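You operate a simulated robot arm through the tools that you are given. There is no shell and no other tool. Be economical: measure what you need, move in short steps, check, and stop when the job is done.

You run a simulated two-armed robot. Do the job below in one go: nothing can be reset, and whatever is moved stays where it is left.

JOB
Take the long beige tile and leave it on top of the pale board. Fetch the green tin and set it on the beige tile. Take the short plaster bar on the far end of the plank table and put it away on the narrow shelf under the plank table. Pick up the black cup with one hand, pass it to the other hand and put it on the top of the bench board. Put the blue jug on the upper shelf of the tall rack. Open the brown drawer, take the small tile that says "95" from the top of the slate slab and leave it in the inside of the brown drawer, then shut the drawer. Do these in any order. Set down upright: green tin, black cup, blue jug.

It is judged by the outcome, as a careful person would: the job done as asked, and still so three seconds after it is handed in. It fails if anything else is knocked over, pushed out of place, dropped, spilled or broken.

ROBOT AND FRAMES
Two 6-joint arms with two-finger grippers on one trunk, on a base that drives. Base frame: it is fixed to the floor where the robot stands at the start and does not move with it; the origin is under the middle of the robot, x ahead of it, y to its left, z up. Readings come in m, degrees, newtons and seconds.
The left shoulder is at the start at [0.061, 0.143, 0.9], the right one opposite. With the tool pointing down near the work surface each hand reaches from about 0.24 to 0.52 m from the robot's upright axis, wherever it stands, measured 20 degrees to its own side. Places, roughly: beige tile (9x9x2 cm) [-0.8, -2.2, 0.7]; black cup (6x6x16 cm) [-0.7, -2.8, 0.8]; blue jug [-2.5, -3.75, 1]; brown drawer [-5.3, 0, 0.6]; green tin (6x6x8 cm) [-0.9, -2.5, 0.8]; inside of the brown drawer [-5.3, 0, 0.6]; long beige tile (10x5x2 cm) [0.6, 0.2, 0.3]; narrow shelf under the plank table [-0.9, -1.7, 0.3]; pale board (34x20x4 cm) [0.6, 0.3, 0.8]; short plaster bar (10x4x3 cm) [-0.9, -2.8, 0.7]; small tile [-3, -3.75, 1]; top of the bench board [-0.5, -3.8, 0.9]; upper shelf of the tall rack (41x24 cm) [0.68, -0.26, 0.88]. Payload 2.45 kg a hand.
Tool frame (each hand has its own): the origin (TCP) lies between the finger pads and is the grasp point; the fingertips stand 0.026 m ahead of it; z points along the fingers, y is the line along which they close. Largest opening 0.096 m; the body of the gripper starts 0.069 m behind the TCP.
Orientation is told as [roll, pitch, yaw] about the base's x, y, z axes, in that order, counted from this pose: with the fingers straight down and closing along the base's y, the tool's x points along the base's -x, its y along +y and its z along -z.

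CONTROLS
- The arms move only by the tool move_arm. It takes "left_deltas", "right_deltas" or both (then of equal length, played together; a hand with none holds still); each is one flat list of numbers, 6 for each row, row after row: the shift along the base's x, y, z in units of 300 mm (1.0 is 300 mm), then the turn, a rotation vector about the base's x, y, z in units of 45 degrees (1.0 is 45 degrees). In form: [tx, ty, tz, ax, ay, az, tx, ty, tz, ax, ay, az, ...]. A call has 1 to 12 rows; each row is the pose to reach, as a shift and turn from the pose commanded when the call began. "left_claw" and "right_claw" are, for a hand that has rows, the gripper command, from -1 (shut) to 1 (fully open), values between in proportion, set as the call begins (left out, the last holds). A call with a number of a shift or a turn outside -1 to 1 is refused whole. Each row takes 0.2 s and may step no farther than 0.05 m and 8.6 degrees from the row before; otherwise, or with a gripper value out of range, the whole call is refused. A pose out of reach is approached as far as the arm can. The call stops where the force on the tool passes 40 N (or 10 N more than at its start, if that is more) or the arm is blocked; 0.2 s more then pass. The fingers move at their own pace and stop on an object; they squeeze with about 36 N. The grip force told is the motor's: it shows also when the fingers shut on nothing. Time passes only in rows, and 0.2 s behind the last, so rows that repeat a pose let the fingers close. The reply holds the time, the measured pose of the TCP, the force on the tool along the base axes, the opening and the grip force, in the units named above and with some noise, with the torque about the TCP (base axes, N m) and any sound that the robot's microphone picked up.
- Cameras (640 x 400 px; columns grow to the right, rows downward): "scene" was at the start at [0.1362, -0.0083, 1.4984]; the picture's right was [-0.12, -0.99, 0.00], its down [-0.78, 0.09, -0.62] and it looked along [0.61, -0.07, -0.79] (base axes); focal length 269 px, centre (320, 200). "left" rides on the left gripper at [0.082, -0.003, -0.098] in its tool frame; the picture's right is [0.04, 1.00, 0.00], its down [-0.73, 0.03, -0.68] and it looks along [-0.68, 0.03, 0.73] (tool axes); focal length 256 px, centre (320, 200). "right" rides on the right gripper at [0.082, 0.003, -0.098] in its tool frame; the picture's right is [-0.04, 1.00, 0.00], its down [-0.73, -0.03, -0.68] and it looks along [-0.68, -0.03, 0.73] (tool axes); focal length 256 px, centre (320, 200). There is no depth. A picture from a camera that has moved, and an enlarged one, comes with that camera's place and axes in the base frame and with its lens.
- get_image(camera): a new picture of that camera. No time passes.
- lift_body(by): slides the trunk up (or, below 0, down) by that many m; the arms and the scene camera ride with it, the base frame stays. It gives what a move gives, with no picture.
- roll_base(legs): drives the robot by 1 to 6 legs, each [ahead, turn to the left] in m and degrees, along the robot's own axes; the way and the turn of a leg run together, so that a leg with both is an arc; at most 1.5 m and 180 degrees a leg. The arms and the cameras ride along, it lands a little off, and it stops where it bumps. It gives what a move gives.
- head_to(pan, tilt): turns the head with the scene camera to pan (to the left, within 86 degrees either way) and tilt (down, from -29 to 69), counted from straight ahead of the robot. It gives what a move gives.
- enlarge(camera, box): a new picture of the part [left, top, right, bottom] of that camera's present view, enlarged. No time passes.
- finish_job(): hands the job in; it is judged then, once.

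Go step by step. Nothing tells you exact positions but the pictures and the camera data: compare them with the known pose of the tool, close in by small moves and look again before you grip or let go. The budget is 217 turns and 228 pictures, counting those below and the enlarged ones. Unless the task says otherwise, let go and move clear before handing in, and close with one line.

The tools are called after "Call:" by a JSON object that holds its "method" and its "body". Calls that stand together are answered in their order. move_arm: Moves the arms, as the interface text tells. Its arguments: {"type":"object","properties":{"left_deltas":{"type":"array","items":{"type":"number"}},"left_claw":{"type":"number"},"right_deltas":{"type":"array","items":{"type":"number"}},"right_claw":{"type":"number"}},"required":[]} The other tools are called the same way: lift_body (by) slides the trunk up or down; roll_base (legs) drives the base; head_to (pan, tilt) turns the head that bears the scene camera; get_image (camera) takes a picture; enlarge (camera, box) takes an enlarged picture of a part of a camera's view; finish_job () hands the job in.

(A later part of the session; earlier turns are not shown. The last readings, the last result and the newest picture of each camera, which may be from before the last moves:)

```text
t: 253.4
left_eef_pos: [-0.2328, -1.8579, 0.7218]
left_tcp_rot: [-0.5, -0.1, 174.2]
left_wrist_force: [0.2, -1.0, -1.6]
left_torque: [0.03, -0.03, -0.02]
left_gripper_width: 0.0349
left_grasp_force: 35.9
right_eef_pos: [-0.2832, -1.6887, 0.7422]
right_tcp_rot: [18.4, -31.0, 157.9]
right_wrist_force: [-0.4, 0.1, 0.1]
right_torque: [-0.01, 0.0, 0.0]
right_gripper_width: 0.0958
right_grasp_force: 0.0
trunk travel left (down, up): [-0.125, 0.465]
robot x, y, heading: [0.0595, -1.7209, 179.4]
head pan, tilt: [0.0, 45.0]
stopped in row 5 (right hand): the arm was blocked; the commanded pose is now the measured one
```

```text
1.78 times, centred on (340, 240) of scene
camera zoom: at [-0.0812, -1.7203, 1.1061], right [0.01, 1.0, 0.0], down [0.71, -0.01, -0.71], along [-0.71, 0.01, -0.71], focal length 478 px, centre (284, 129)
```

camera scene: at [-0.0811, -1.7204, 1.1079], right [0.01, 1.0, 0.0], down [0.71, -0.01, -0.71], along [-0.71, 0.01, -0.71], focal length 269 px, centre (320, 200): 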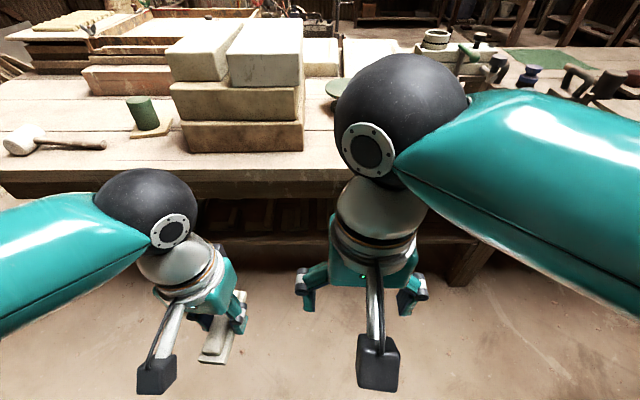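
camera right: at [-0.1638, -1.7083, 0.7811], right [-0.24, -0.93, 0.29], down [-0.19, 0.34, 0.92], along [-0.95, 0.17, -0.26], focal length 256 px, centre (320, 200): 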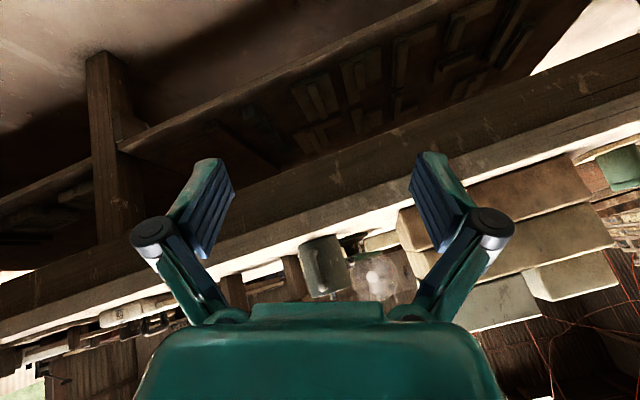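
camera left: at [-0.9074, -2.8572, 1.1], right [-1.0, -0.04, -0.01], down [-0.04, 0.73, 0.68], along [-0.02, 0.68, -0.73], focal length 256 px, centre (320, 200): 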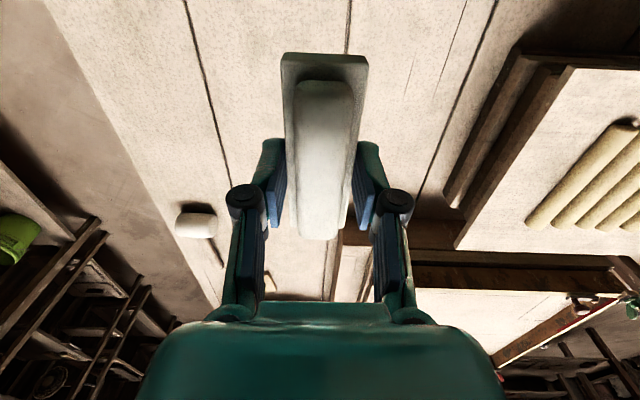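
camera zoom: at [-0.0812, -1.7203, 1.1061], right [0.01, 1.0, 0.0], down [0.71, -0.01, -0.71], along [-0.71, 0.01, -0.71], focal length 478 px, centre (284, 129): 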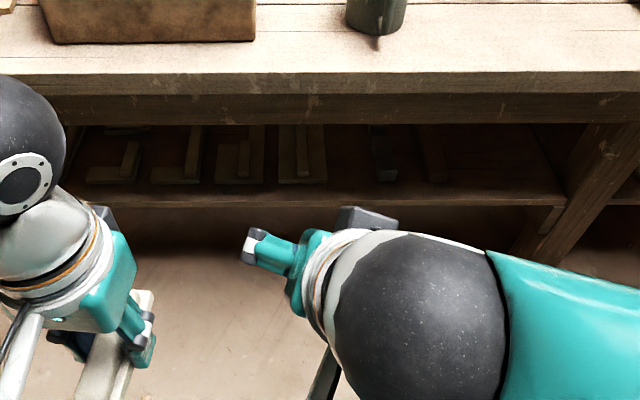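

The shelf (top z≈0.305, front x≈-0.68) has a free stretch at its north end, y≈-1.36…-1.15. First restore the right arm, then reposition the base to y≈-1.12.

Call:
{"method": "move_arm", "body": {"right_deltas": [0.035, 0.017, 0.08, 0.041, -0.125, 0.053, 0.07, 0.033, 0.16, 0.083, -0.25, 0.106, 0.105, 0.05, 0.24, 0.125, -0.376, 0.16, 0.14, 0.067, 0.3, 0.166, -0.5, 0.213, 0.175, 0.083, 0.34, 0.208, -0.627, 0.266, 0.21, 0.1, 0.36, 0.249, -0.752, 0.319]}}

Call:
{"method": "roll_base", "body": {"legs": [[0.11, 0], [0, -90], [0.6, 0], [0, 90]]}}

Call:
{"method": "get_image", "body": {"camera": "scene"}}

```text
t: 254.8
left_eef_pos: [-0.2341, -1.8587, 0.7241]
left_tcp_rot: [-0.7, -0.1, 174.2]
left_wrist_force: [-0.2, 0.1, -1.3]
left_torque: [0.03, 0.03, -0.01]
left_gripper_width: 0.0353
left_grasp_force: 36.2
right_eef_pos: [-0.2193, -1.6588, 0.8522]
right_tcp_rot: [-0.3, 0.2, 178.4]
right_wrist_force: [0.1, -0.2, -0.4]
right_torque: [0.02, 0.02, 0.03]
right_gripper_width: 0.0962
right_grasp_force: 0.0
trunk travel left (down, up): [-0.125, 0.465]
robot x, y, heading: [0.0593, -1.7211, 179.5]
head pan, tilt: [0.0, 45.0]
```

```text
t: 267.7
left_eef_pos: [-0.3344, -1.2451, 0.7236]
left_tcp_rot: [-0.6, 0.0, 172.5]
left_wrist_force: [0.0, -0.5, -1.0]
left_torque: [0.03, 0.0, -0.04]
left_gripper_width: 0.0351
left_grasp_force: 35.9
right_eef_pos: [-0.3147, -1.0476, 0.852]
right_tcp_rot: [-0.2, -0.1, 176.6]
right_wrist_force: [-0.1, 0.7, 0.1]
right_torque: [0.02, 0.0, -0.01]
right_gripper_width: 0.0959
right_grasp_force: 0.1
trunk travel left (down, up): [-0.125, 0.465]
robot x, y, heading: [-0.0396, -1.094, 177.4]
head pan, tilt: [0.0, 45.0]
```

```text
87 pictures are left
camera scene: at [-0.1778, -1.0885, 1.1079], right [0.04, 1.0, 0.0], down [0.71, -0.03, -0.71], along [-0.71, 0.03, -0.71], focal length 269 px, centre (320, 200)
```

scene: 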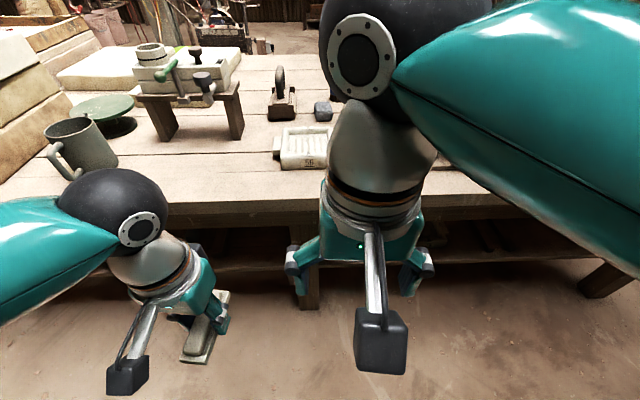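

Call:
{"method": "enlarge", "body": {"camera": "scene", "box": [170, 190, 330, 310]}}

```text
3.33 times, centred on (250, 250) of scene
camera zoom: at [-0.1778, -1.0885, 1.1079], right [0.04, 1.0, 0.0], down [0.71, -0.03, -0.71], along [-0.71, 0.03, -0.71], focal length 897 px, centre (553, 33)
```

zoom: 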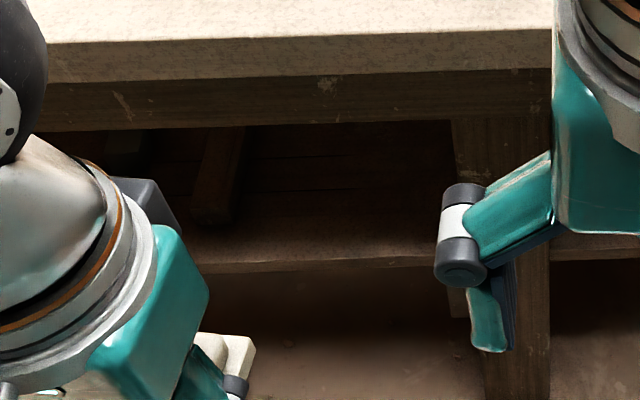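

Call:
{"method": "move_arm", "body": {"left_deltas": [-0.05, -0.02, -0.12, 0.015, 0.12, 0, -0.1, -0.03, -0.24, 0.03, 0.24, 0, -0.15, -0.04, -0.36, 0.047, 0.36, 0, -0.2, -0.06, -0.5, 0.063, 0.48, 0, -0.27, -0.07, -0.62, 0.08, 0.61, 0, -0.35, -0.08, -0.74, 0.096, 0.74, 0, -0.43, -0.09, -0.85, 0.113, 0.87, 0, -0.5, -0.09, -0.92, 0.13, 0.991, 0]}}

Call:
{"method": "get_image", "body": {"camera": "left"}}

```text
t: 269.5
left_eef_pos: [-0.5081, -1.2458, 0.4629]
left_tcp_rot: [0.4, -44.5, 172.6]
left_wrist_force: [-0.4, 0.4, -0.7]
left_torque: [0.0, -0.01, -0.02]
left_gripper_width: 0.0353
left_grasp_force: 35.7
left hand out of reach, approached as far as the arm can: row 4, 5, 6, 7, 8
right_eef_pos: [-0.3152, -1.0473, 0.8529]
right_tcp_rot: [-0.1, 0.0, 176.5]
right_wrist_force: [-0.6, -1.1, 0.5]
right_torque: [0.01, 0.01, -0.01]
right_gripper_width: 0.0959
right_grasp_force: 0.0
trunk travel left (down, up): [-0.125, 0.465]
robot x, y, heading: [-0.0378, -1.0962, 177.4]
head pan, tilt: [0.0, 45.0]
```

```text
85 pictures are left
camera left: at [-0.38, -1.2584, 0.475], right [-0.09, -1.0, -0.02], down [-0.05, -0.02, 1.0], along [-0.99, 0.1, -0.05], focal length 256 px, centre (320, 200)
```

left: 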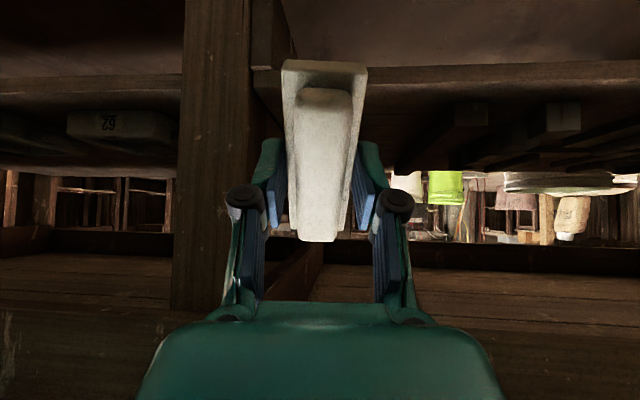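

Call:
{"method": "move_arm", "body": {"left_deltas": [-0.13, -0.03, -0.02, 0, 0, 0, -0.26, -0.06, -0.05, 0, 0, 0, -0.39, -0.08, -0.07, 0, 0, 0, -0.52, -0.1, -0.08, 0, 0, 0, -0.65, -0.1, -0.08, 0, 0, 0, -0.78, -0.1, -0.08, 0, 0, 0]}}

Call:
{"method": "get_image", "body": {"camera": "scene"}}

Call:
{"method": "get_image", "body": {"camera": "left"}}

```text
t: 271.1
left_eef_pos: [-0.7116, -1.2679, 0.4133]
left_tcp_rot: [-1.8, -41.1, 172.1]
left_wrist_force: [1.3, 1.3, -3.7]
left_torque: [0.01, 0.2, 0.04]
left_gripper_width: 0.0353
left_grasp_force: 36.0
left hand out of reach, approached as far as the arm can: row 1, 2, 3, 4
right_eef_pos: [-0.3151, -1.0474, 0.8531]
right_tcp_rot: [-0.3, 0.0, 176.5]
right_wrist_force: [-0.7, 0.4, 0.0]
right_torque: [0.03, -0.04, 0.04]
right_gripper_width: 0.0961
right_grasp_force: 0.0
trunk travel left (down, up): [-0.125, 0.465]
robot x, y, heading: [-0.0349, -1.0968, 177.4]
head pan, tilt: [0.0, 45.0]
stopped in row 6 (left hand): the arm was blocked; the commanded pose is now the measured one
```

```text
84 pictures are left
camera scene: at [-0.1784, -1.0888, 1.1079], right [0.04, 1.0, 0.0], down [0.71, -0.03, -0.71], along [-0.7, 0.03, -0.71], focal length 269 px, centre (320, 200)
```

scene: 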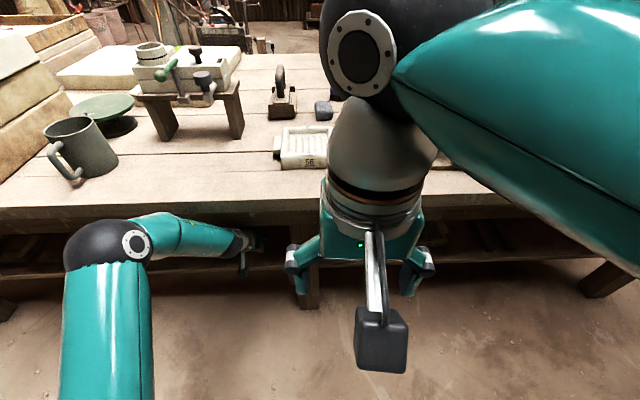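

```text
83 pictures are left
camera left: at [-0.5862, -1.285, 0.4342], right [-0.13, -0.99, -0.05], down [-0.11, -0.04, 0.99], along [-0.99, 0.13, -0.11], focal length 256 px, centre (320, 200)
```

left: 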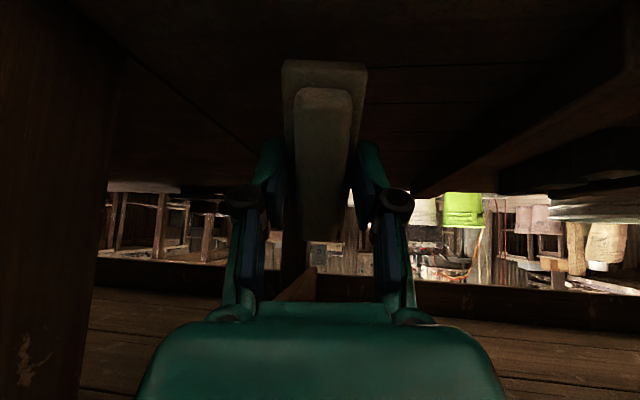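

Call:
{"method": "roll_base", "body": {"legs": [[-0.13, 0]]}}

Call:
{"method": "move_arm", "body": {"left_deltas": [-0.12, 0, 0, 0, 0.03, 0, -0.24, 0, 0, 0, 0.06, 0, -0.36, 0, 0, 0, 0.07, 0, -0.48, 0, 0, 0, 0.07, 0, -0.56, 0, 0, 0, 0.07, 0]}}

Call:
{"method": "get_image", "body": {"camera": "scene"}}

```text
t: 272.4
left_eef_pos: [-0.5795, -1.2745, 0.4165]
left_tcp_rot: [-1.8, -41.3, 172.2]
left_wrist_force: [-0.1, -0.7, -1.2]
left_torque: [0.01, -0.04, 0.0]
left_gripper_width: 0.0353
left_grasp_force: 35.2
right_eef_pos: [-0.1809, -1.0538, 0.8533]
right_tcp_rot: [-0.1, 0.1, 176.6]
right_wrist_force: [-0.4, 1.1, 0.1]
right_torque: [0.0, -0.02, 0.05]
right_gripper_width: 0.0958
right_grasp_force: 0.0
trunk travel left (down, up): [-0.125, 0.465]
robot x, y, heading: [0.0963, -1.1012, 177.8]
head pan, tilt: [0.0, 45.0]
```

```text
t: 273.6
left_eef_pos: [-0.733, -1.2626, 0.3991]
left_tcp_rot: [-1.0, -42.9, 170.8]
left_wrist_force: [-0.5, 0.7, -1.4]
left_torque: [-0.06, 0.0, 0.02]
left_gripper_width: 0.0354
left_grasp_force: 35.9
left hand out of reach, approached as far as the arm can: row 5
right_eef_pos: [-0.1772, -1.0527, 0.8533]
right_tcp_rot: [-0.1, -0.3, 176.5]
right_wrist_force: [-0.1, -0.2, -0.6]
right_torque: [-0.01, 0.0, -0.01]
right_gripper_width: 0.0962
right_grasp_force: 0.0
trunk travel left (down, up): [-0.125, 0.465]
robot x, y, heading: [0.0981, -1.0975, 177.6]
head pan, tilt: [0.0, 45.0]
```

```text
82 pictures are left
camera scene: at [-0.0386, -1.0936, 1.1075], right [0.04, 1.0, 0.0], down [0.7, -0.03, -0.71], along [-0.71, 0.03, -0.7], focal length 269 px, centre (320, 200)
```

scene: 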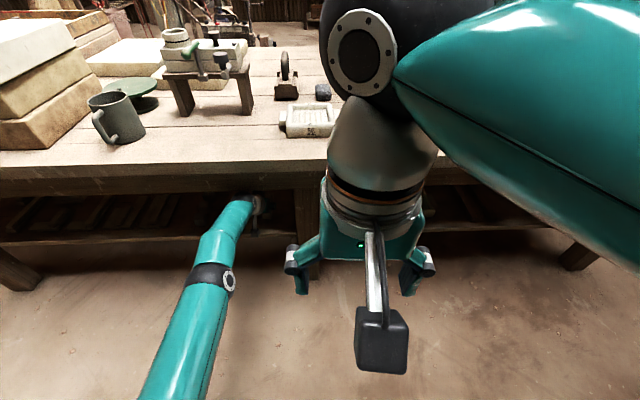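

Call:
{"method": "move_arm", "body": {"left_deltas": [0.03, 0, 0.07, 0, 0.03, 0]}}

Call:
{"method": "roll_base", "body": {"legs": [[0.05, 0]]}}

Call:
{"method": "get_image", "body": {"camera": "left"}}

```text
t: 274.2
left_eef_pos: [-0.7231, -1.2703, 0.4116]
left_tcp_rot: [-1.5, -43.4, 171.9]
left_wrist_force: [-0.3, 0.1, -0.7]
left_torque: [-0.01, -0.06, 0.0]
left_gripper_width: 0.0353
left_grasp_force: 35.7
right_eef_pos: [-0.1802, -1.0522, 0.8558]
right_tcp_rot: [-0.3, -0.2, 176.6]
right_wrist_force: [-0.4, -0.5, -1.0]
right_torque: [0.01, -0.01, 0.04]
right_gripper_width: 0.096
right_grasp_force: 0.0
trunk travel left (down, up): [-0.125, 0.465]
robot x, y, heading: [0.0977, -1.0983, 177.3]
head pan, tilt: [0.0, 45.0]
stopped in row 1 (left hand): the arm was blocked; the commanded pose is now the measured one
```

```text
t: 274.9
left_eef_pos: [-0.7245, -1.2695, 0.4058]
left_tcp_rot: [-1.6, -42.6, 171.9]
left_wrist_force: [0.3, -0.1, -0.8]
left_torque: [0.0, -0.02, -0.01]
left_gripper_width: 0.0353
left_grasp_force: 36.2
right_eef_pos: [-0.1865, -1.0529, 0.8561]
right_tcp_rot: [-0.2, -0.1, 176.7]
right_wrist_force: [0.7, 0.5, 0.4]
right_torque: [0.01, 0.0, -0.01]
right_gripper_width: 0.096
right_grasp_force: 0.1
trunk travel left (down, up): [-0.125, 0.465]
robot x, y, heading: [0.0893, -1.0988, 177.7]
head pan, tilt: [0.0, 45.0]
stopped in leg 1: the robot was blocked; the commanded pose is now the measured one
```

```text
81 pictures are left
camera left: at [-0.5994, -1.2871, 0.4223], right [-0.13, -0.99, -0.05], down [-0.09, -0.04, 1.0], along [-0.99, 0.13, -0.08], focal length 256 px, centre (320, 200)
```

left: 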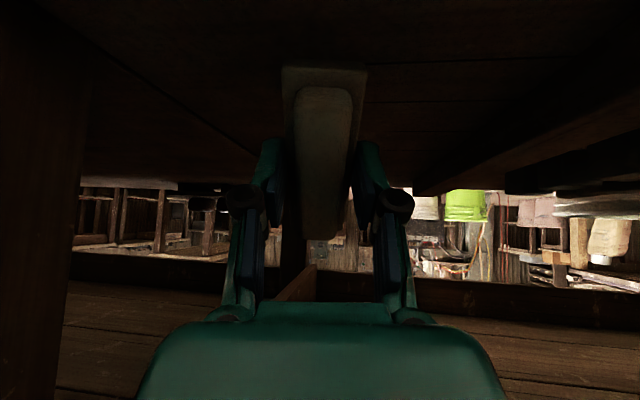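

Call:
{"method": "move_arm", "body": {"left_deltas": [0, 0, -0.03, 0, 0, 0, 0, 0, -0.06, 0, 0, 0]}}

Call:
{"method": "roll_base", "body": {"legs": [[0.04, 0]]}}

Call:
{"method": "get_image", "body": {"camera": "scene"}}

```text
t: 275.5
left_eef_pos: [-0.7268, -1.27, 0.3934]
left_tcp_rot: [-1.6, -43.5, 172.0]
left_wrist_force: [2.6, 1.1, 19.4]
left_torque: [-0.16, -0.53, 0.02]
left_gripper_width: 0.0354
left_grasp_force: 35.7
right_eef_pos: [-0.1855, -1.0527, 0.8566]
right_tcp_rot: [-0.1, -0.2, 176.6]
right_wrist_force: [-0.2, 0.6, -0.1]
right_torque: [-0.01, 0.01, 0.02]
right_gripper_width: 0.0961
right_grasp_force: 0.1
trunk travel left (down, up): [-0.125, 0.465]
robot x, y, heading: [0.0957, -1.102, 177.6]
head pan, tilt: [0.0, 45.0]
```

```text
t: 276.4
left_eef_pos: [-0.7604, -1.2678, 0.3747]
left_tcp_rot: [-2.0, -41.8, 172.0]
left_wrist_force: [0.6, -0.6, 1.4]
left_torque: [-0.07, -0.06, -0.03]
left_gripper_width: 0.0348
left_grasp_force: 35.6
right_eef_pos: [-0.2264, -1.052, 0.8557]
right_tcp_rot: [-0.3, 0.0, 176.6]
right_wrist_force: [0.6, 0.3, -0.5]
right_torque: [0.01, 0.01, -0.03]
right_gripper_width: 0.0962
right_grasp_force: 0.0
trunk travel left (down, up): [-0.125, 0.465]
robot x, y, heading: [0.0528, -1.0996, 177.6]
head pan, tilt: [0.0, 45.0]
```

```text
80 pictures are left
camera scene: at [-0.0878, -1.0939, 1.1072], right [0.04, 1.0, 0.0], down [0.71, -0.03, -0.71], along [-0.71, 0.03, -0.71], focal length 269 px, centre (320, 200)
```

scene: 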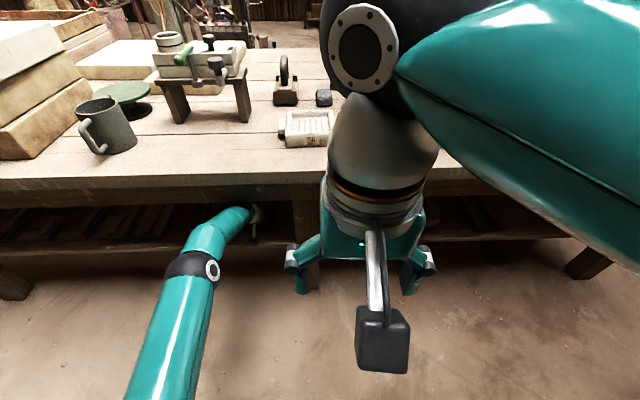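

Call:
{"method": "move_arm", "body": {"left_deltas": [0, 0, -0.02, 0, 0, 0, 0, 0, -0.035, 0, 0, 0]}}

Call:
{"method": "get_image", "body": {"camera": "left"}}

```text
t: 277.0
left_eef_pos: [-0.762, -1.2671, 0.3723]
left_tcp_rot: [-1.7, -42.3, 171.8]
left_wrist_force: [-2.5, 3.5, 18.0]
left_torque: [-0.18, -0.46, 0.11]
left_gripper_width: 0.0348
left_grasp_force: 36.4
right_eef_pos: [-0.2244, -1.0507, 0.8573]
right_tcp_rot: [0.0, -0.2, 176.6]
right_wrist_force: [-0.1, -0.4, 0.8]
right_torque: [0.01, -0.01, -0.01]
right_gripper_width: 0.0961
right_grasp_force: 0.2
trunk travel left (down, up): [-0.125, 0.465]
robot x, y, heading: [0.0517, -1.0995, 177.7]
head pan, tilt: [0.0, 45.0]
```

```text
79 pictures are left
camera left: at [-0.6368, -1.2854, 0.3908], right [-0.13, -0.99, -0.05], down [-0.09, -0.04, 1.0], along [-0.99, 0.14, -0.08], focal length 256 px, centre (320, 200)
```

left: 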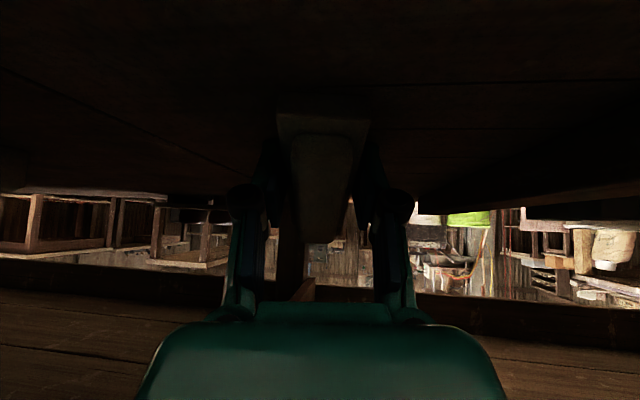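

Call:
{"method": "move_arm", "body": {"left_deltas": [0, 0, -0.015, 0, 0, 0, 0, 0, -0.03, 0, 0, 0]}}

Call:
{"method": "enlarge", "body": {"camera": "left", "box": [220, 80, 420, 280]}}

```text
t: 277.8
left_eef_pos: [-0.765, -1.2689, 0.3669]
left_tcp_rot: [-1.7, -42.7, 171.9]
left_wrist_force: [-3.8, 1.6, 9.0]
left_torque: [-0.2, -0.15, -0.06]
left_gripper_width: 0.0347
left_grasp_force: 36.5
right_eef_pos: [-0.225, -1.0516, 0.8557]
right_tcp_rot: [-0.2, 0.0, 176.7]
right_wrist_force: [0.4, -0.4, 0.3]
right_torque: [-0.03, 0.02, 0.03]
right_gripper_width: 0.096
right_grasp_force: 0.1
trunk travel left (down, up): [-0.125, 0.465]
robot x, y, heading: [0.0511, -1.104, 177.7]
head pan, tilt: [0.0, 45.0]
stopped in row 2 (left hand): the force on the tool passed its limit at 41 N (the readings are from after the stop); the commanded pose is now the measured one
```

```text
2.00 times, centred on (320, 180) of left
camera zoom: at [-0.6398, -1.2861, 0.3846], right [-0.13, -0.99, -0.05], down [-0.08, -0.04, 1.0], along [-0.99, 0.13, -0.08], focal length 512 px, centre (320, 240)
```

zoom: 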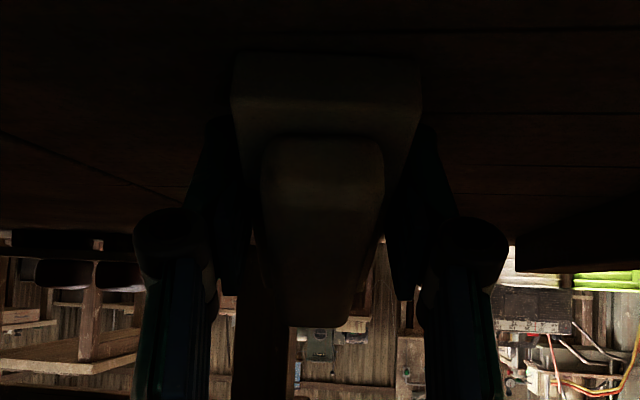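

The bar is still pitched ~20°. Untilt the tool about 20° with the TCP held to lay it flat.

Call:
{"method": "move_arm", "body": {"left_deltas": [0, 0, 0.01, -0.015, -0.11, 0, 0, 0, 0.01, -0.03, -0.22, 0, 0, 0, 0.005, -0.044, -0.33, 0, 0, 0, 0.003, -0.058, -0.44, 0]}}

Call:
{"method": "enlarge", "body": {"camera": "left", "box": [200, 0, 440, 240]}}

Call:
{"method": "get_image", "body": {"camera": "scene"}}

```text
t: 278.2
left_eef_pos: [-0.7664, -1.2703, 0.3679]
left_tcp_rot: [-1.8, -39.9, 172.2]
left_wrist_force: [-1.5, 2.2, 16.0]
left_torque: [-0.29, 0.26, -0.07]
left_gripper_width: 0.0344
left_grasp_force: 35.7
right_eef_pos: [-0.2249, -1.0509, 0.8554]
right_tcp_rot: [-0.2, -0.1, 176.6]
right_wrist_force: [-1.0, 0.6, -0.7]
right_torque: [0.0, 0.02, 0.0]
right_gripper_width: 0.0961
right_grasp_force: 0.0
trunk travel left (down, up): [-0.125, 0.465]
robot x, y, heading: [0.0516, -1.0963, 177.7]
head pan, tilt: [0.0, 45.0]
stopped in row 1 (left hand): the force on the tool passed its limit at 148 N (the readings are from after the stop); the commanded pose is now the measured one
```

```text
1.67 times, centred on (320, 120) of left
camera zoom: at [-0.6414, -1.2858, 0.3912], right [-0.12, -0.99, -0.05], down [-0.13, -0.03, 0.99], along [-0.98, 0.13, -0.13], focal length 427 px, centre (320, 333)
```

zoom: 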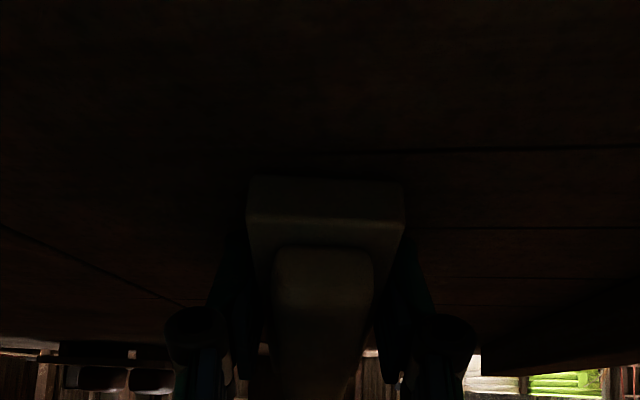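

```text
76 pictures are left
camera scene: at [-0.087, -1.0927, 1.1077], right [0.04, 1.0, 0.0], down [0.71, -0.03, -0.71], along [-0.71, 0.03, -0.71], focal length 269 px, centre (320, 200)
```

scene: 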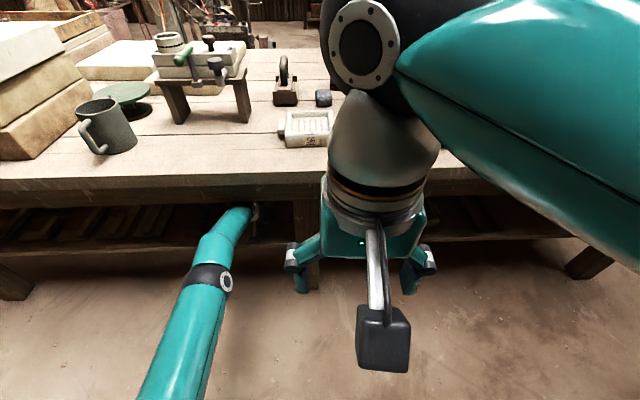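

Call:
{"method": "move_arm", "body": {"left_deltas": [0, 0, -0.01, 0, 0, 0, 0, 0, -0.02, 0, 0, 0]}}

Call:
{"method": "enlarge", "body": {"camera": "left", "box": [220, 80, 420, 280]}}

```text
t: 278.8
left_eef_pos: [-0.7674, -1.2686, 0.3679]
left_tcp_rot: [-1.6, -40.3, 172.2]
left_wrist_force: [7.0, 1.1, 20.0]
left_torque: [-0.43, -0.03, 0.13]
left_gripper_width: 0.0347
left_grasp_force: 36.0
right_eef_pos: [-0.2234, -1.0511, 0.8581]
right_tcp_rot: [-0.1, -0.2, 176.6]
right_wrist_force: [-0.2, -0.5, 0.2]
right_torque: [0.02, 0.01, 0.01]
right_gripper_width: 0.0961
right_grasp_force: 0.1
trunk travel left (down, up): [-0.125, 0.465]
robot x, y, heading: [0.0511, -1.0978, 177.6]
head pan, tilt: [0.0, 45.0]
```

```text
2.00 times, centred on (320, 180) of left
camera zoom: at [-0.6422, -1.2857, 0.3905], right [-0.12, -0.99, -0.05], down [-0.13, -0.03, 0.99], along [-0.98, 0.13, -0.12], focal length 512 px, centre (320, 240)
```

zoom: 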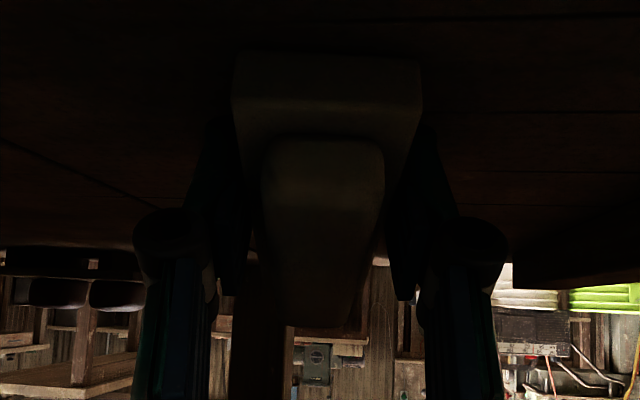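

Call:
{"method": "roll_base", "body": {"legs": [[0.03, 0]]}}

Call:
{"method": "enlarge", "body": {"camera": "left", "box": [220, 80, 420, 280]}}

```text
t: 279.5
left_eef_pos: [-0.7752, -1.2707, 0.3676]
left_tcp_rot: [-1.6, -40.8, 172.1]
left_wrist_force: [10.3, 1.6, 24.0]
left_torque: [-0.46, -0.01, 0.17]
left_gripper_width: 0.0346
left_grasp_force: 35.4
right_eef_pos: [-0.2304, -1.052, 0.8578]
right_tcp_rot: [-0.3, -0.1, 176.6]
right_wrist_force: [1.1, 0.1, 0.4]
right_torque: [-0.01, -0.02, 0.02]
right_gripper_width: 0.0959
right_grasp_force: 0.1
trunk travel left (down, up): [-0.125, 0.465]
robot x, y, heading: [0.0434, -1.0993, 177.7]
head pan, tilt: [0.0, 45.0]
stopped in leg 1: the force on the tool passed its limit at 94 N (the readings are from after the stop); the commanded pose is now the measured one
```

```text
2.00 times, centred on (320, 180) of left
camera zoom: at [-0.6502, -1.2858, 0.3891], right [-0.12, -0.99, -0.05], down [-0.12, -0.03, 0.99], along [-0.99, 0.13, -0.11], focal length 512 px, centre (320, 240)
```

zoom: 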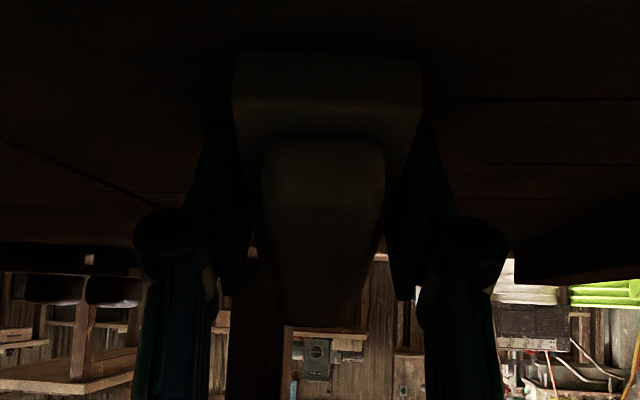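

Fingertips are on the shelf; the bar is nearly flat. Release it.

Call:
{"method": "move_arm", "body": {"left_deltas": [0, 0, 0.005, 0, 0, 0, 0, 0, 0.008, 0, 0, 0, 0, 0, 0.008, 0, 0, 0], "left_claw": 0.1}}

Call:
{"method": "enlarge", "body": {"camera": "left", "box": [220, 80, 420, 280]}}

```text
t: 280.3
left_eef_pos: [-0.7742, -1.2691, 0.3648]
left_tcp_rot: [-1.6, -40.4, 172.0]
left_wrist_force: [-4.1, 1.6, 6.4]
left_torque: [-0.15, 0.16, -0.12]
left_gripper_width: 0.0541
left_grasp_force: 0.0
right_eef_pos: [-0.2323, -1.0499, 0.858]
right_tcp_rot: [-0.2, 0.0, 176.7]
right_wrist_force: [0.2, -0.4, 1.3]
right_torque: [0.02, -0.03, -0.02]
right_gripper_width: 0.096
right_grasp_force: 0.0
trunk travel left (down, up): [-0.125, 0.465]
robot x, y, heading: [0.0408, -1.0974, 177.8]
head pan, tilt: [0.0, 45.0]
```

```text
2.00 times, centred on (320, 180) of left
camera zoom: at [-0.6497, -1.2862, 0.3879], right [-0.12, -0.99, -0.05], down [-0.13, -0.03, 0.99], along [-0.98, 0.13, -0.12], focal length 512 px, centre (320, 240)
```

zoom: 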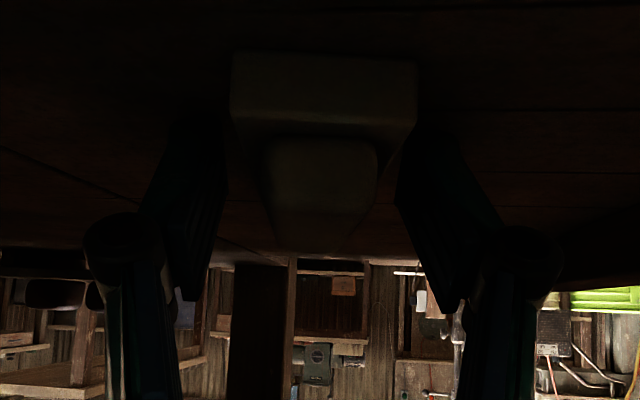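

The bar lies flat on the shelf. Raise slightly and back straight out.

Call:
{"method": "move_arm", "body": {"left_deltas": [0.01, 0, 0.02, 0, 0, 0, 0.06, 0, 0.03, 0, 0, 0, 0.14, 0, 0.03, 0, 0, 0, 0.24, 0, 0.03, 0, 0, 0]}}

Call:
{"method": "get_image", "body": {"camera": "left"}}

```text
t: 280.8
left_eef_pos: [-0.7699, -1.2701, 0.3655]
left_tcp_rot: [-1.7, -40.4, 172.4]
left_wrist_force: [1.0, 0.1, 2.3]
left_torque: [-0.09, -0.02, 0.04]
left_gripper_width: 0.0539
left_grasp_force: 0.0
right_eef_pos: [-0.2346, -1.0519, 0.8598]
right_tcp_rot: [-0.2, 0.1, 176.7]
right_wrist_force: [0.0, 0.8, 0.2]
right_torque: [0.01, 0.0, -0.01]
right_gripper_width: 0.0963
right_grasp_force: 0.1
trunk travel left (down, up): [-0.125, 0.465]
robot x, y, heading: [0.0467, -1.0983, 177.8]
head pan, tilt: [0.0, 45.0]
stopped in row 2 (left hand): the force on the tool passed its limit at 47 N (the readings are from after the stop); the commanded pose is now the measured one
```

```text
72 pictures are left
camera left: at [-0.6442, -1.2864, 0.388], right [-0.12, -0.99, -0.05], down [-0.12, -0.03, 0.99], along [-0.98, 0.13, -0.12], focal length 256 px, centre (320, 200)
```

left: 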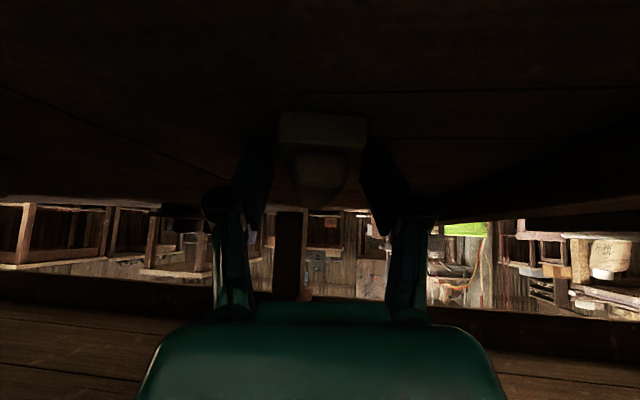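

Call:
{"method": "roll_base", "body": {"legs": [[-0.05, 0]]}}

Call:
{"method": "get_image", "body": {"camera": "left"}}

```text
t: 281.7
left_eef_pos: [-0.722, -1.2732, 0.3703]
left_tcp_rot: [-1.6, -41.0, 172.3]
left_wrist_force: [0.5, 0.4, -0.2]
left_torque: [0.01, 0.05, -0.01]
left_gripper_width: 0.0527
left_grasp_force: 0.1
right_eef_pos: [-0.1841, -1.0529, 0.8585]
right_tcp_rot: [-0.2, 0.0, 176.6]
right_wrist_force: [0.4, 0.4, 0.2]
right_torque: [-0.04, -0.01, 0.0]
right_gripper_width: 0.0959
right_grasp_force: 0.2
trunk travel left (down, up): [-0.125, 0.465]
robot x, y, heading: [0.094, -1.1001, 177.7]
head pan, tilt: [0.0, 45.0]
```

```text
71 pictures are left
camera left: at [-0.5963, -1.2887, 0.3918], right [-0.12, -0.99, -0.05], down [-0.12, -0.03, 0.99], along [-0.99, 0.13, -0.11], focal length 256 px, centre (320, 200)
```

left: 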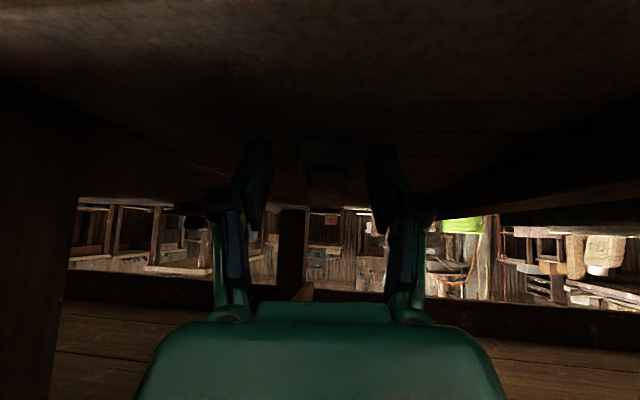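

Call:
{"method": "roll_base", "body": {"legs": [[-0.06, 0]]}}

Call:
{"method": "move_arm", "body": {"left_deltas": [0.12, 0, 0.02, 0, 0, 0, 0.24, 0.02, 0.05, 0, 0, 0, 0.36, 0.05, 0.08, 0, 0, 0, 0.48, 0.08, 0.1, 0, 0, 0, 0.6, 0.1, 0.12, 0, 0, 0, 0.72, 0.1, 0.15, 0, 0, 0], "left_claw": 1}}

Call:
{"method": "get_image", "body": {"camera": "left"}}

```text
t: 282.7
left_eef_pos: [-0.6616, -1.2741, 0.3712]
left_tcp_rot: [-1.6, -40.9, 172.3]
left_wrist_force: [0.1, 0.0, -0.7]
left_torque: [0.0, 0.01, -0.02]
left_gripper_width: 0.0527
left_grasp_force: 0.0
right_eef_pos: [-0.1231, -1.0552, 0.8585]
right_tcp_rot: [-0.3, 0.1, 176.6]
right_wrist_force: [0.2, -0.8, -0.2]
right_torque: [0.01, -0.02, 0.01]
right_gripper_width: 0.096
right_grasp_force: 0.1
trunk travel left (down, up): [-0.125, 0.465]
robot x, y, heading: [0.1572, -1.1021, 177.4]
head pan, tilt: [0.0, 45.0]
```

```text
t: 284.1
left_eef_pos: [-0.4465, -1.2459, 0.4199]
left_tcp_rot: [-1.6, -40.9, 172.2]
left_wrist_force: [-0.3, 0.2, 0.6]
left_torque: [0.01, 0.0, 0.0]
left_gripper_width: 0.0959
left_grasp_force: 0.1
right_eef_pos: [-0.1235, -1.0544, 0.8586]
right_tcp_rot: [-0.2, -0.1, 176.5]
right_wrist_force: [-0.3, 0.2, -0.8]
right_torque: [-0.02, -0.01, 0.01]
right_gripper_width: 0.0959
right_grasp_force: 0.1
trunk travel left (down, up): [-0.125, 0.465]
robot x, y, heading: [0.1544, -1.0993, 177.6]
head pan, tilt: [0.0, 45.0]
```

```text
70 pictures are left
camera left: at [-0.3218, -1.2613, 0.441], right [-0.12, -0.99, -0.05], down [-0.12, -0.03, 0.99], along [-0.99, 0.13, -0.11], focal length 256 px, centre (320, 200)
```

left: 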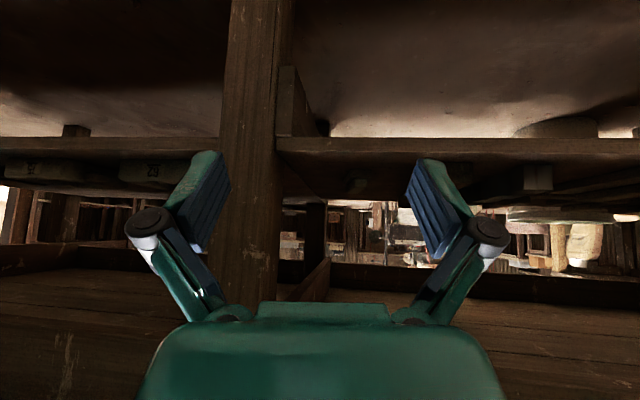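

Plaster bar done. Stow the left hand and raise the trunk.

Call:
{"method": "move_arm", "body": {"left_deltas": [0.12, 0.015, 0.06, -0.012, -0.09, 0, 0.24, 0.03, 0.13, -0.024, -0.18, 0, 0.35, 0.045, 0.22, -0.036, -0.27, 0, 0.45, 0.06, 0.32, -0.048, -0.36, 0, 0.55, 0.075, 0.43, -0.06, -0.45, 0, 0.64, 0.09, 0.54, -0.072, -0.54, 0, 0.73, 0.105, 0.66, -0.084, -0.63, 0, 0.82, 0.12, 0.77, -0.096, -0.72, 0, 0.9, 0.135, 0.88, -0.108, -0.81, 0, 0.97, 0.15, 0.98, -0.12, -0.9, 0]}}

Call:
{"method": "lift_body", "body": {"by": 0.4}}

```text
t: 286.3
left_eef_pos: [-0.1535, -1.202, 0.7094]
left_tcp_rot: [-1.8, 0.2, 172.2]
left_wrist_force: [0.8, 0.1, 0.5]
left_torque: [0.0, -0.01, 0.0]
left_gripper_width: 0.0963
left_grasp_force: 0.0
right_eef_pos: [-0.1237, -1.0557, 0.8584]
right_tcp_rot: [-0.2, 0.0, 176.5]
right_wrist_force: [-0.9, -0.4, 0.1]
right_torque: [0.01, -0.02, -0.01]
right_gripper_width: 0.0961
right_grasp_force: 0.0
trunk travel left (down, up): [-0.125, 0.465]
robot x, y, heading: [0.1551, -1.1019, 177.8]
head pan, tilt: [0.0, 45.0]
```

```text
t: 290.1
left_eef_pos: [-0.1543, -1.2023, 1.1099]
left_tcp_rot: [-1.7, -0.1, 172.4]
left_wrist_force: [0.7, 0.0, -0.4]
left_torque: [-0.02, 0.0, 0.0]
left_gripper_width: 0.096
left_grasp_force: 0.0
right_eef_pos: [-0.1224, -1.0548, 1.2587]
right_tcp_rot: [-0.2, -0.1, 176.5]
right_wrist_force: [-0.3, -0.5, 0.3]
right_torque: [-0.01, -0.01, -0.01]
right_gripper_width: 0.096
right_grasp_force: 0.0
trunk travel left (down, up): [-0.525, 0.065]
robot x, y, heading: [0.156, -1.1025, 177.9]
head pan, tilt: [0.0, 45.0]
```

Now travel back down the aisle and through the south corridor toward the slate slab at (-3,-3.75).

Call:
{"method": "roll_base", "body": {"legs": [[0.36, 0], [0, 91], [1.5, 0]]}}

```text
t: 297.4
left_eef_pos: [-0.091, -1.4083, 1.1091]
left_tcp_rot: [-2.0, 0.0, -95.9]
left_wrist_force: [0.5, 0.4, 0.7]
left_torque: [0.04, 0.07, 0.03]
left_gripper_width: 0.0961
left_grasp_force: 0.1
right_eef_pos: [-0.2409, -1.3805, 1.26]
right_tcp_rot: [-0.2, 0.0, -91.6]
right_wrist_force: [0.4, -1.2, -0.6]
right_torque: [0.06, 0.1, 0.02]
right_gripper_width: 0.096
right_grasp_force: 0.0
trunk travel left (down, up): [-0.525, 0.065]
robot x, y, heading: [-0.2472, -1.1006, -89.0]
head pan, tilt: [0.0, 45.0]
stopped in leg 3: the robot was blocked; the commanded pose is now the measured one
```

Call:
{"method": "roll_base", "body": {"legs": [[-0.05, 0], [0, 30], [0.2, 0], [0, -30], [1.3, 0]]}}

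```text
t: 309.0
left_eef_pos: [0.009, -2.7981, 1.1094]
left_tcp_rot: [-1.7, 0.0, -97.2]
left_wrist_force: [0.0, 0.2, 0.3]
left_torque: [0.02, 0.03, 0.01]
left_gripper_width: 0.0959
left_grasp_force: 0.0
right_eef_pos: [-0.1388, -2.7679, 1.2607]
right_tcp_rot: [0.1, -0.1, -93.0]
right_wrist_force: [0.5, -0.5, 0.5]
right_torque: [0.0, 0.0, 0.02]
right_gripper_width: 0.0959
right_grasp_force: 0.0
trunk travel left (down, up): [-0.525, 0.065]
robot x, y, heading: [-0.136, -2.4896, -90.1]
head pan, tilt: [0.0, 45.0]
```

Call:
{"method": "roll_base", "body": {"legs": [[0.77, 0], [0, -90], [0.6, 0]]}}

Call:
{"method": "head_to", "body": {"pan": 10, "tilt": 25}}

Call:
{"method": "get_image", "body": {"camera": "scene"}}

```text
t: 318.2
left_eef_pos: [-0.4887, -3.3911, 1.1109]
left_tcp_rot: [-1.5, 0.1, 170.4]
left_wrist_force: [-0.1, 1.0, -0.2]
left_torque: [-0.12, -0.05, -0.02]
left_gripper_width: 0.0959
left_grasp_force: 0.0
right_eef_pos: [-0.4543, -3.2444, 1.2608]
right_tcp_rot: [0.3, 0.1, 174.6]
right_wrist_force: [-0.7, 1.8, 0.5]
right_torque: [-0.08, -0.03, -0.03]
right_gripper_width: 0.0959
right_grasp_force: 0.0
trunk travel left (down, up): [-0.525, 0.065]
robot x, y, heading: [-0.1711, -3.3079, 175.4]
head pan, tilt: [0.0, 45.0]
stopped in leg 3: the robot was blocked; the commanded pose is now the measured one
```

```text
t: 319.0
left_eef_pos: [-0.486, -3.3948, 1.1125]
left_tcp_rot: [-1.7, -0.1, 170.4]
left_wrist_force: [-0.1, 0.7, -0.3]
left_torque: [0.01, 0.01, 0.0]
left_gripper_width: 0.096
left_grasp_force: 0.0
right_eef_pos: [-0.4506, -3.2488, 1.2616]
right_tcp_rot: [0.0, -0.1, 174.8]
right_wrist_force: [0.0, 0.1, -0.1]
right_torque: [0.0, -0.01, -0.01]
right_gripper_width: 0.0959
right_grasp_force: 0.1
trunk travel left (down, up): [-0.525, 0.065]
robot x, y, heading: [-0.1712, -3.3099, 175.5]
head pan, tilt: [10.0, 25.0]
```

```text
69 pictures are left
camera scene: at [-0.3251, -3.3092, 1.5384], right [-0.09, 1.0, 0.0], down [0.42, 0.04, -0.91], along [-0.9, -0.09, -0.42], focal length 269 px, centre (320, 200)
```

scene: 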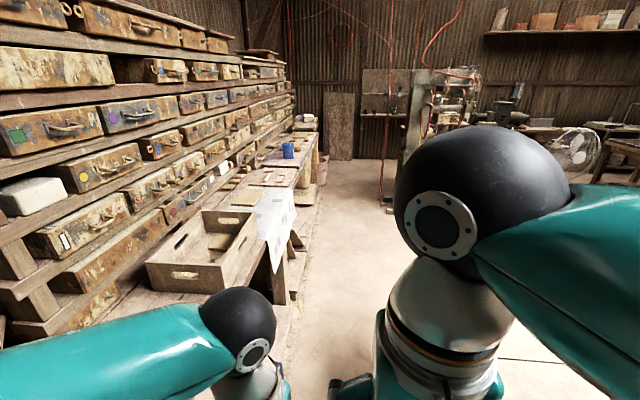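

Call:
{"method": "roll_base", "body": {"legs": [[-0.08, 0], [0, -15], [0.3, 0], [0, 18], [0.4, 0]]}}

```text
t: 326.0
left_eef_pos: [-1.0927, -3.3096, 1.1116]
left_tcp_rot: [-1.8, -0.1, 173.7]
left_wrist_force: [0.2, -0.3, -0.3]
left_torque: [0.0, -0.01, 0.0]
left_gripper_width: 0.0959
left_grasp_force: 0.1
right_eef_pos: [-1.0659, -3.1604, 1.2627]
right_tcp_rot: [0.0, 0.1, 178.1]
right_wrist_force: [0.0, 0.5, -0.1]
right_torque: [0.02, -0.04, -0.02]
right_gripper_width: 0.096
right_grasp_force: 0.0
trunk travel left (down, up): [-0.525, 0.065]
robot x, y, heading: [-0.7859, -3.2074, 178.5]
head pan, tilt: [10.0, 25.0]
```

Call:
{"method": "roll_base", "body": {"legs": [[1.3, 0]]}}

Call:
{"method": "head_to", "body": {"pan": 35, "tilt": 35}}

Call:
{"method": "get_image", "body": {"camera": "scene"}}

```text
t: 332.7
left_eef_pos: [-2.4003, -3.2719, 1.1117]
left_tcp_rot: [-1.6, -0.1, 173.8]
left_wrist_force: [0.8, 0.2, -0.3]
left_torque: [0.0, 0.0, 0.07]
left_gripper_width: 0.0961
left_grasp_force: 0.0
right_eef_pos: [-2.3723, -3.125, 1.2617]
right_tcp_rot: [0.0, -0.1, 177.9]
right_wrist_force: [0.0, 0.0, -0.4]
right_torque: [-0.03, 0.01, -0.02]
right_gripper_width: 0.096
right_grasp_force: 0.1
trunk travel left (down, up): [-0.525, 0.065]
robot x, y, heading: [-2.0914, -3.171, 178.5]
head pan, tilt: [10.0, 25.0]
```

```text
t: 333.6
left_eef_pos: [-2.4008, -3.2736, 1.1133]
left_tcp_rot: [-1.7, 0.0, 173.7]
left_wrist_force: [0.4, -0.3, -0.2]
left_torque: [0.0, -0.04, -0.01]
left_gripper_width: 0.0961
left_grasp_force: 0.0
right_eef_pos: [-2.3734, -3.1258, 1.262]
right_tcp_rot: [0.0, -0.1, 178.0]
right_wrist_force: [-0.6, 0.0, 0.0]
right_torque: [-0.01, -0.02, 0.01]
right_gripper_width: 0.0962
right_grasp_force: 0.1
trunk travel left (down, up): [-0.525, 0.065]
robot x, y, heading: [-2.0911, -3.1671, 178.3]
head pan, tilt: [35.0, 35.0]
```

```text
68 pictures are left
camera scene: at [-2.2265, -3.2165, 1.5227], right [-0.55, 0.84, 0.0], down [0.48, 0.32, -0.82], along [-0.68, -0.45, -0.57], focal length 269 px, centre (320, 200)
```

scene: 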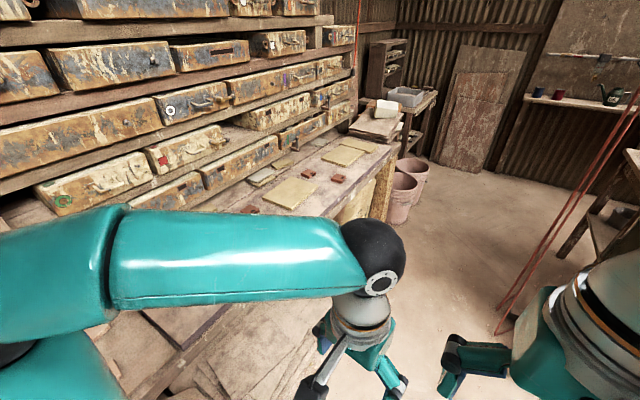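

Call:
{"method": "roll_base", "body": {"legs": [[0.65, 0], [0, 91]]}}

Call:
{"method": "head_to", "body": {"pan": 0, "tilt": 40}}

Call:
{"method": "get_image", "body": {"camera": "scene"}}

```text
t: 341.6
left_eef_pos: [-2.64, -3.4543, 1.1128]
left_tcp_rot: [-1.7, -0.1, -95.5]
left_wrist_force: [-0.5, -0.5, -0.7]
left_torque: [-0.02, -0.01, 0.0]
left_gripper_width: 0.096
left_grasp_force: 0.1
right_eef_pos: [-2.7885, -3.4279, 1.2631]
right_tcp_rot: [0.0, -0.2, -91.3]
right_wrist_force: [0.1, 0.5, -1.0]
right_torque: [-0.03, -0.04, -0.02]
right_gripper_width: 0.0961
right_grasp_force: 0.0
trunk travel left (down, up): [-0.525, 0.065]
robot x, y, heading: [-2.7902, -3.1481, -91.2]
head pan, tilt: [35.0, 35.0]
```

```text
t: 342.7
left_eef_pos: [-2.6384, -3.4549, 1.1136]
left_tcp_rot: [-1.8, 0.0, -95.5]
left_wrist_force: [0.6, -1.1, 0.1]
left_torque: [0.0, 0.02, 0.01]
left_gripper_width: 0.096
left_grasp_force: 0.1
right_eef_pos: [-2.7879, -3.4292, 1.2638]
right_tcp_rot: [-0.1, -0.1, -91.3]
right_wrist_force: [0.6, -0.5, 0.0]
right_torque: [0.01, 0.05, 0.01]
right_gripper_width: 0.0962
right_grasp_force: 0.1
trunk travel left (down, up): [-0.525, 0.065]
robot x, y, heading: [-2.7899, -3.15, -91.1]
head pan, tilt: [0.0, 40.0]
```

```text
67 pictures are left
camera scene: at [-2.7905, -3.2931, 1.5152], right [-1.0, 0.02, 0.0], down [0.01, 0.64, -0.77], along [-0.02, -0.77, -0.64], focal length 269 px, centre (320, 200)
```

scene: 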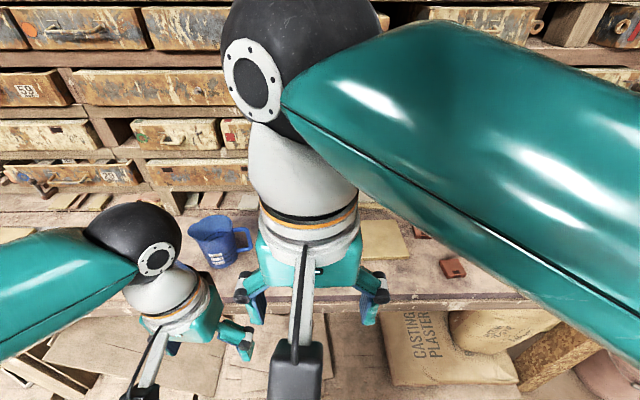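

Call:
{"method": "get_image", "body": {"camera": "right"}}

```text
66 pictures are left
camera right: at [-2.7823, -3.3482, 1.3613], right [1.0, -0.06, 0.0], down [-0.04, -0.73, 0.68], along [-0.04, -0.68, -0.73], focal length 256 px, centre (320, 200)
```

right: 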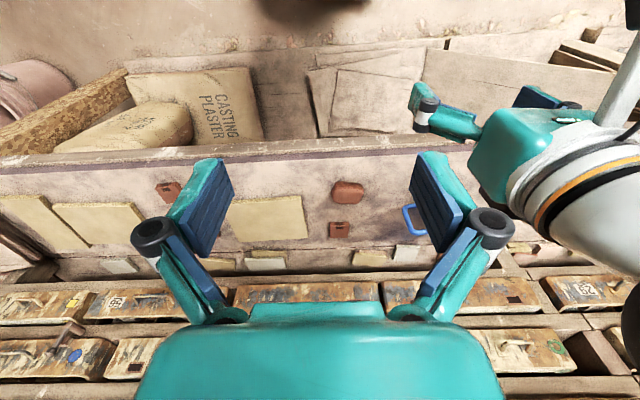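

Call:
{"method": "enlarge", "body": {"camera": "right", "box": [0, 140, 440, 290]}}

```text
1.45 times, centred on (220, 215) of right
camera zoom: at [-2.7823, -3.3482, 1.3613], right [1.0, -0.06, 0.0], down [-0.04, -0.73, 0.68], along [-0.04, -0.68, -0.73], focal length 372 px, centre (466, 178)
```

zoom: 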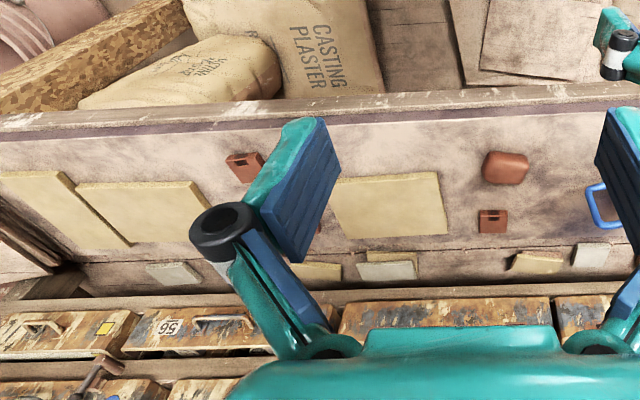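

Call:
{"method": "move_arm", "body": {"right_deltas": [-0.15, 0, 0, 0, 0, 0, -0.3, 0, 0, 0, 0, 0, -0.45, 0, 0, 0, 0, 0, -0.6, 0, 0, 0, 0, 0]}}

Call:
{"method": "enlarge", "body": {"camera": "right", "box": [130, 130, 450, 300]}}

```text
t: 343.7
left_eef_pos: [-2.6411, -3.4561, 1.1133]
left_tcp_rot: [-1.7, 0.0, -95.4]
left_wrist_force: [-0.2, -0.4, -0.2]
left_torque: [-0.02, 0.0, 0.02]
left_gripper_width: 0.0958
left_grasp_force: 0.2
right_eef_pos: [-2.9715, -3.4278, 1.2604]
right_tcp_rot: [0.0, -0.1, -91.3]
right_wrist_force: [-1.3, 0.6, 0.6]
right_torque: [-0.01, -0.05, 0.02]
right_gripper_width: 0.0962
right_grasp_force: 0.1
trunk travel left (down, up): [-0.525, 0.065]
robot x, y, heading: [-2.7896, -3.1495, -91.4]
head pan, tilt: [0.0, 40.0]
```

```text
2.00 times, centred on (290, 215) of right
camera zoom: at [-2.9671, -3.3473, 1.3578], right [1.0, -0.06, 0.0], down [-0.05, -0.73, 0.68], along [-0.04, -0.68, -0.73], focal length 512 px, centre (380, 170)
```

zoom: 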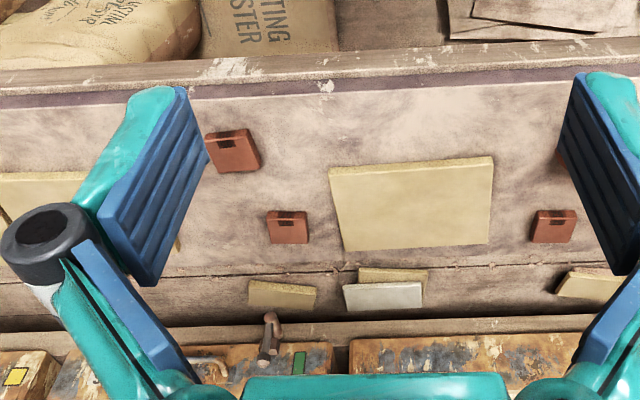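

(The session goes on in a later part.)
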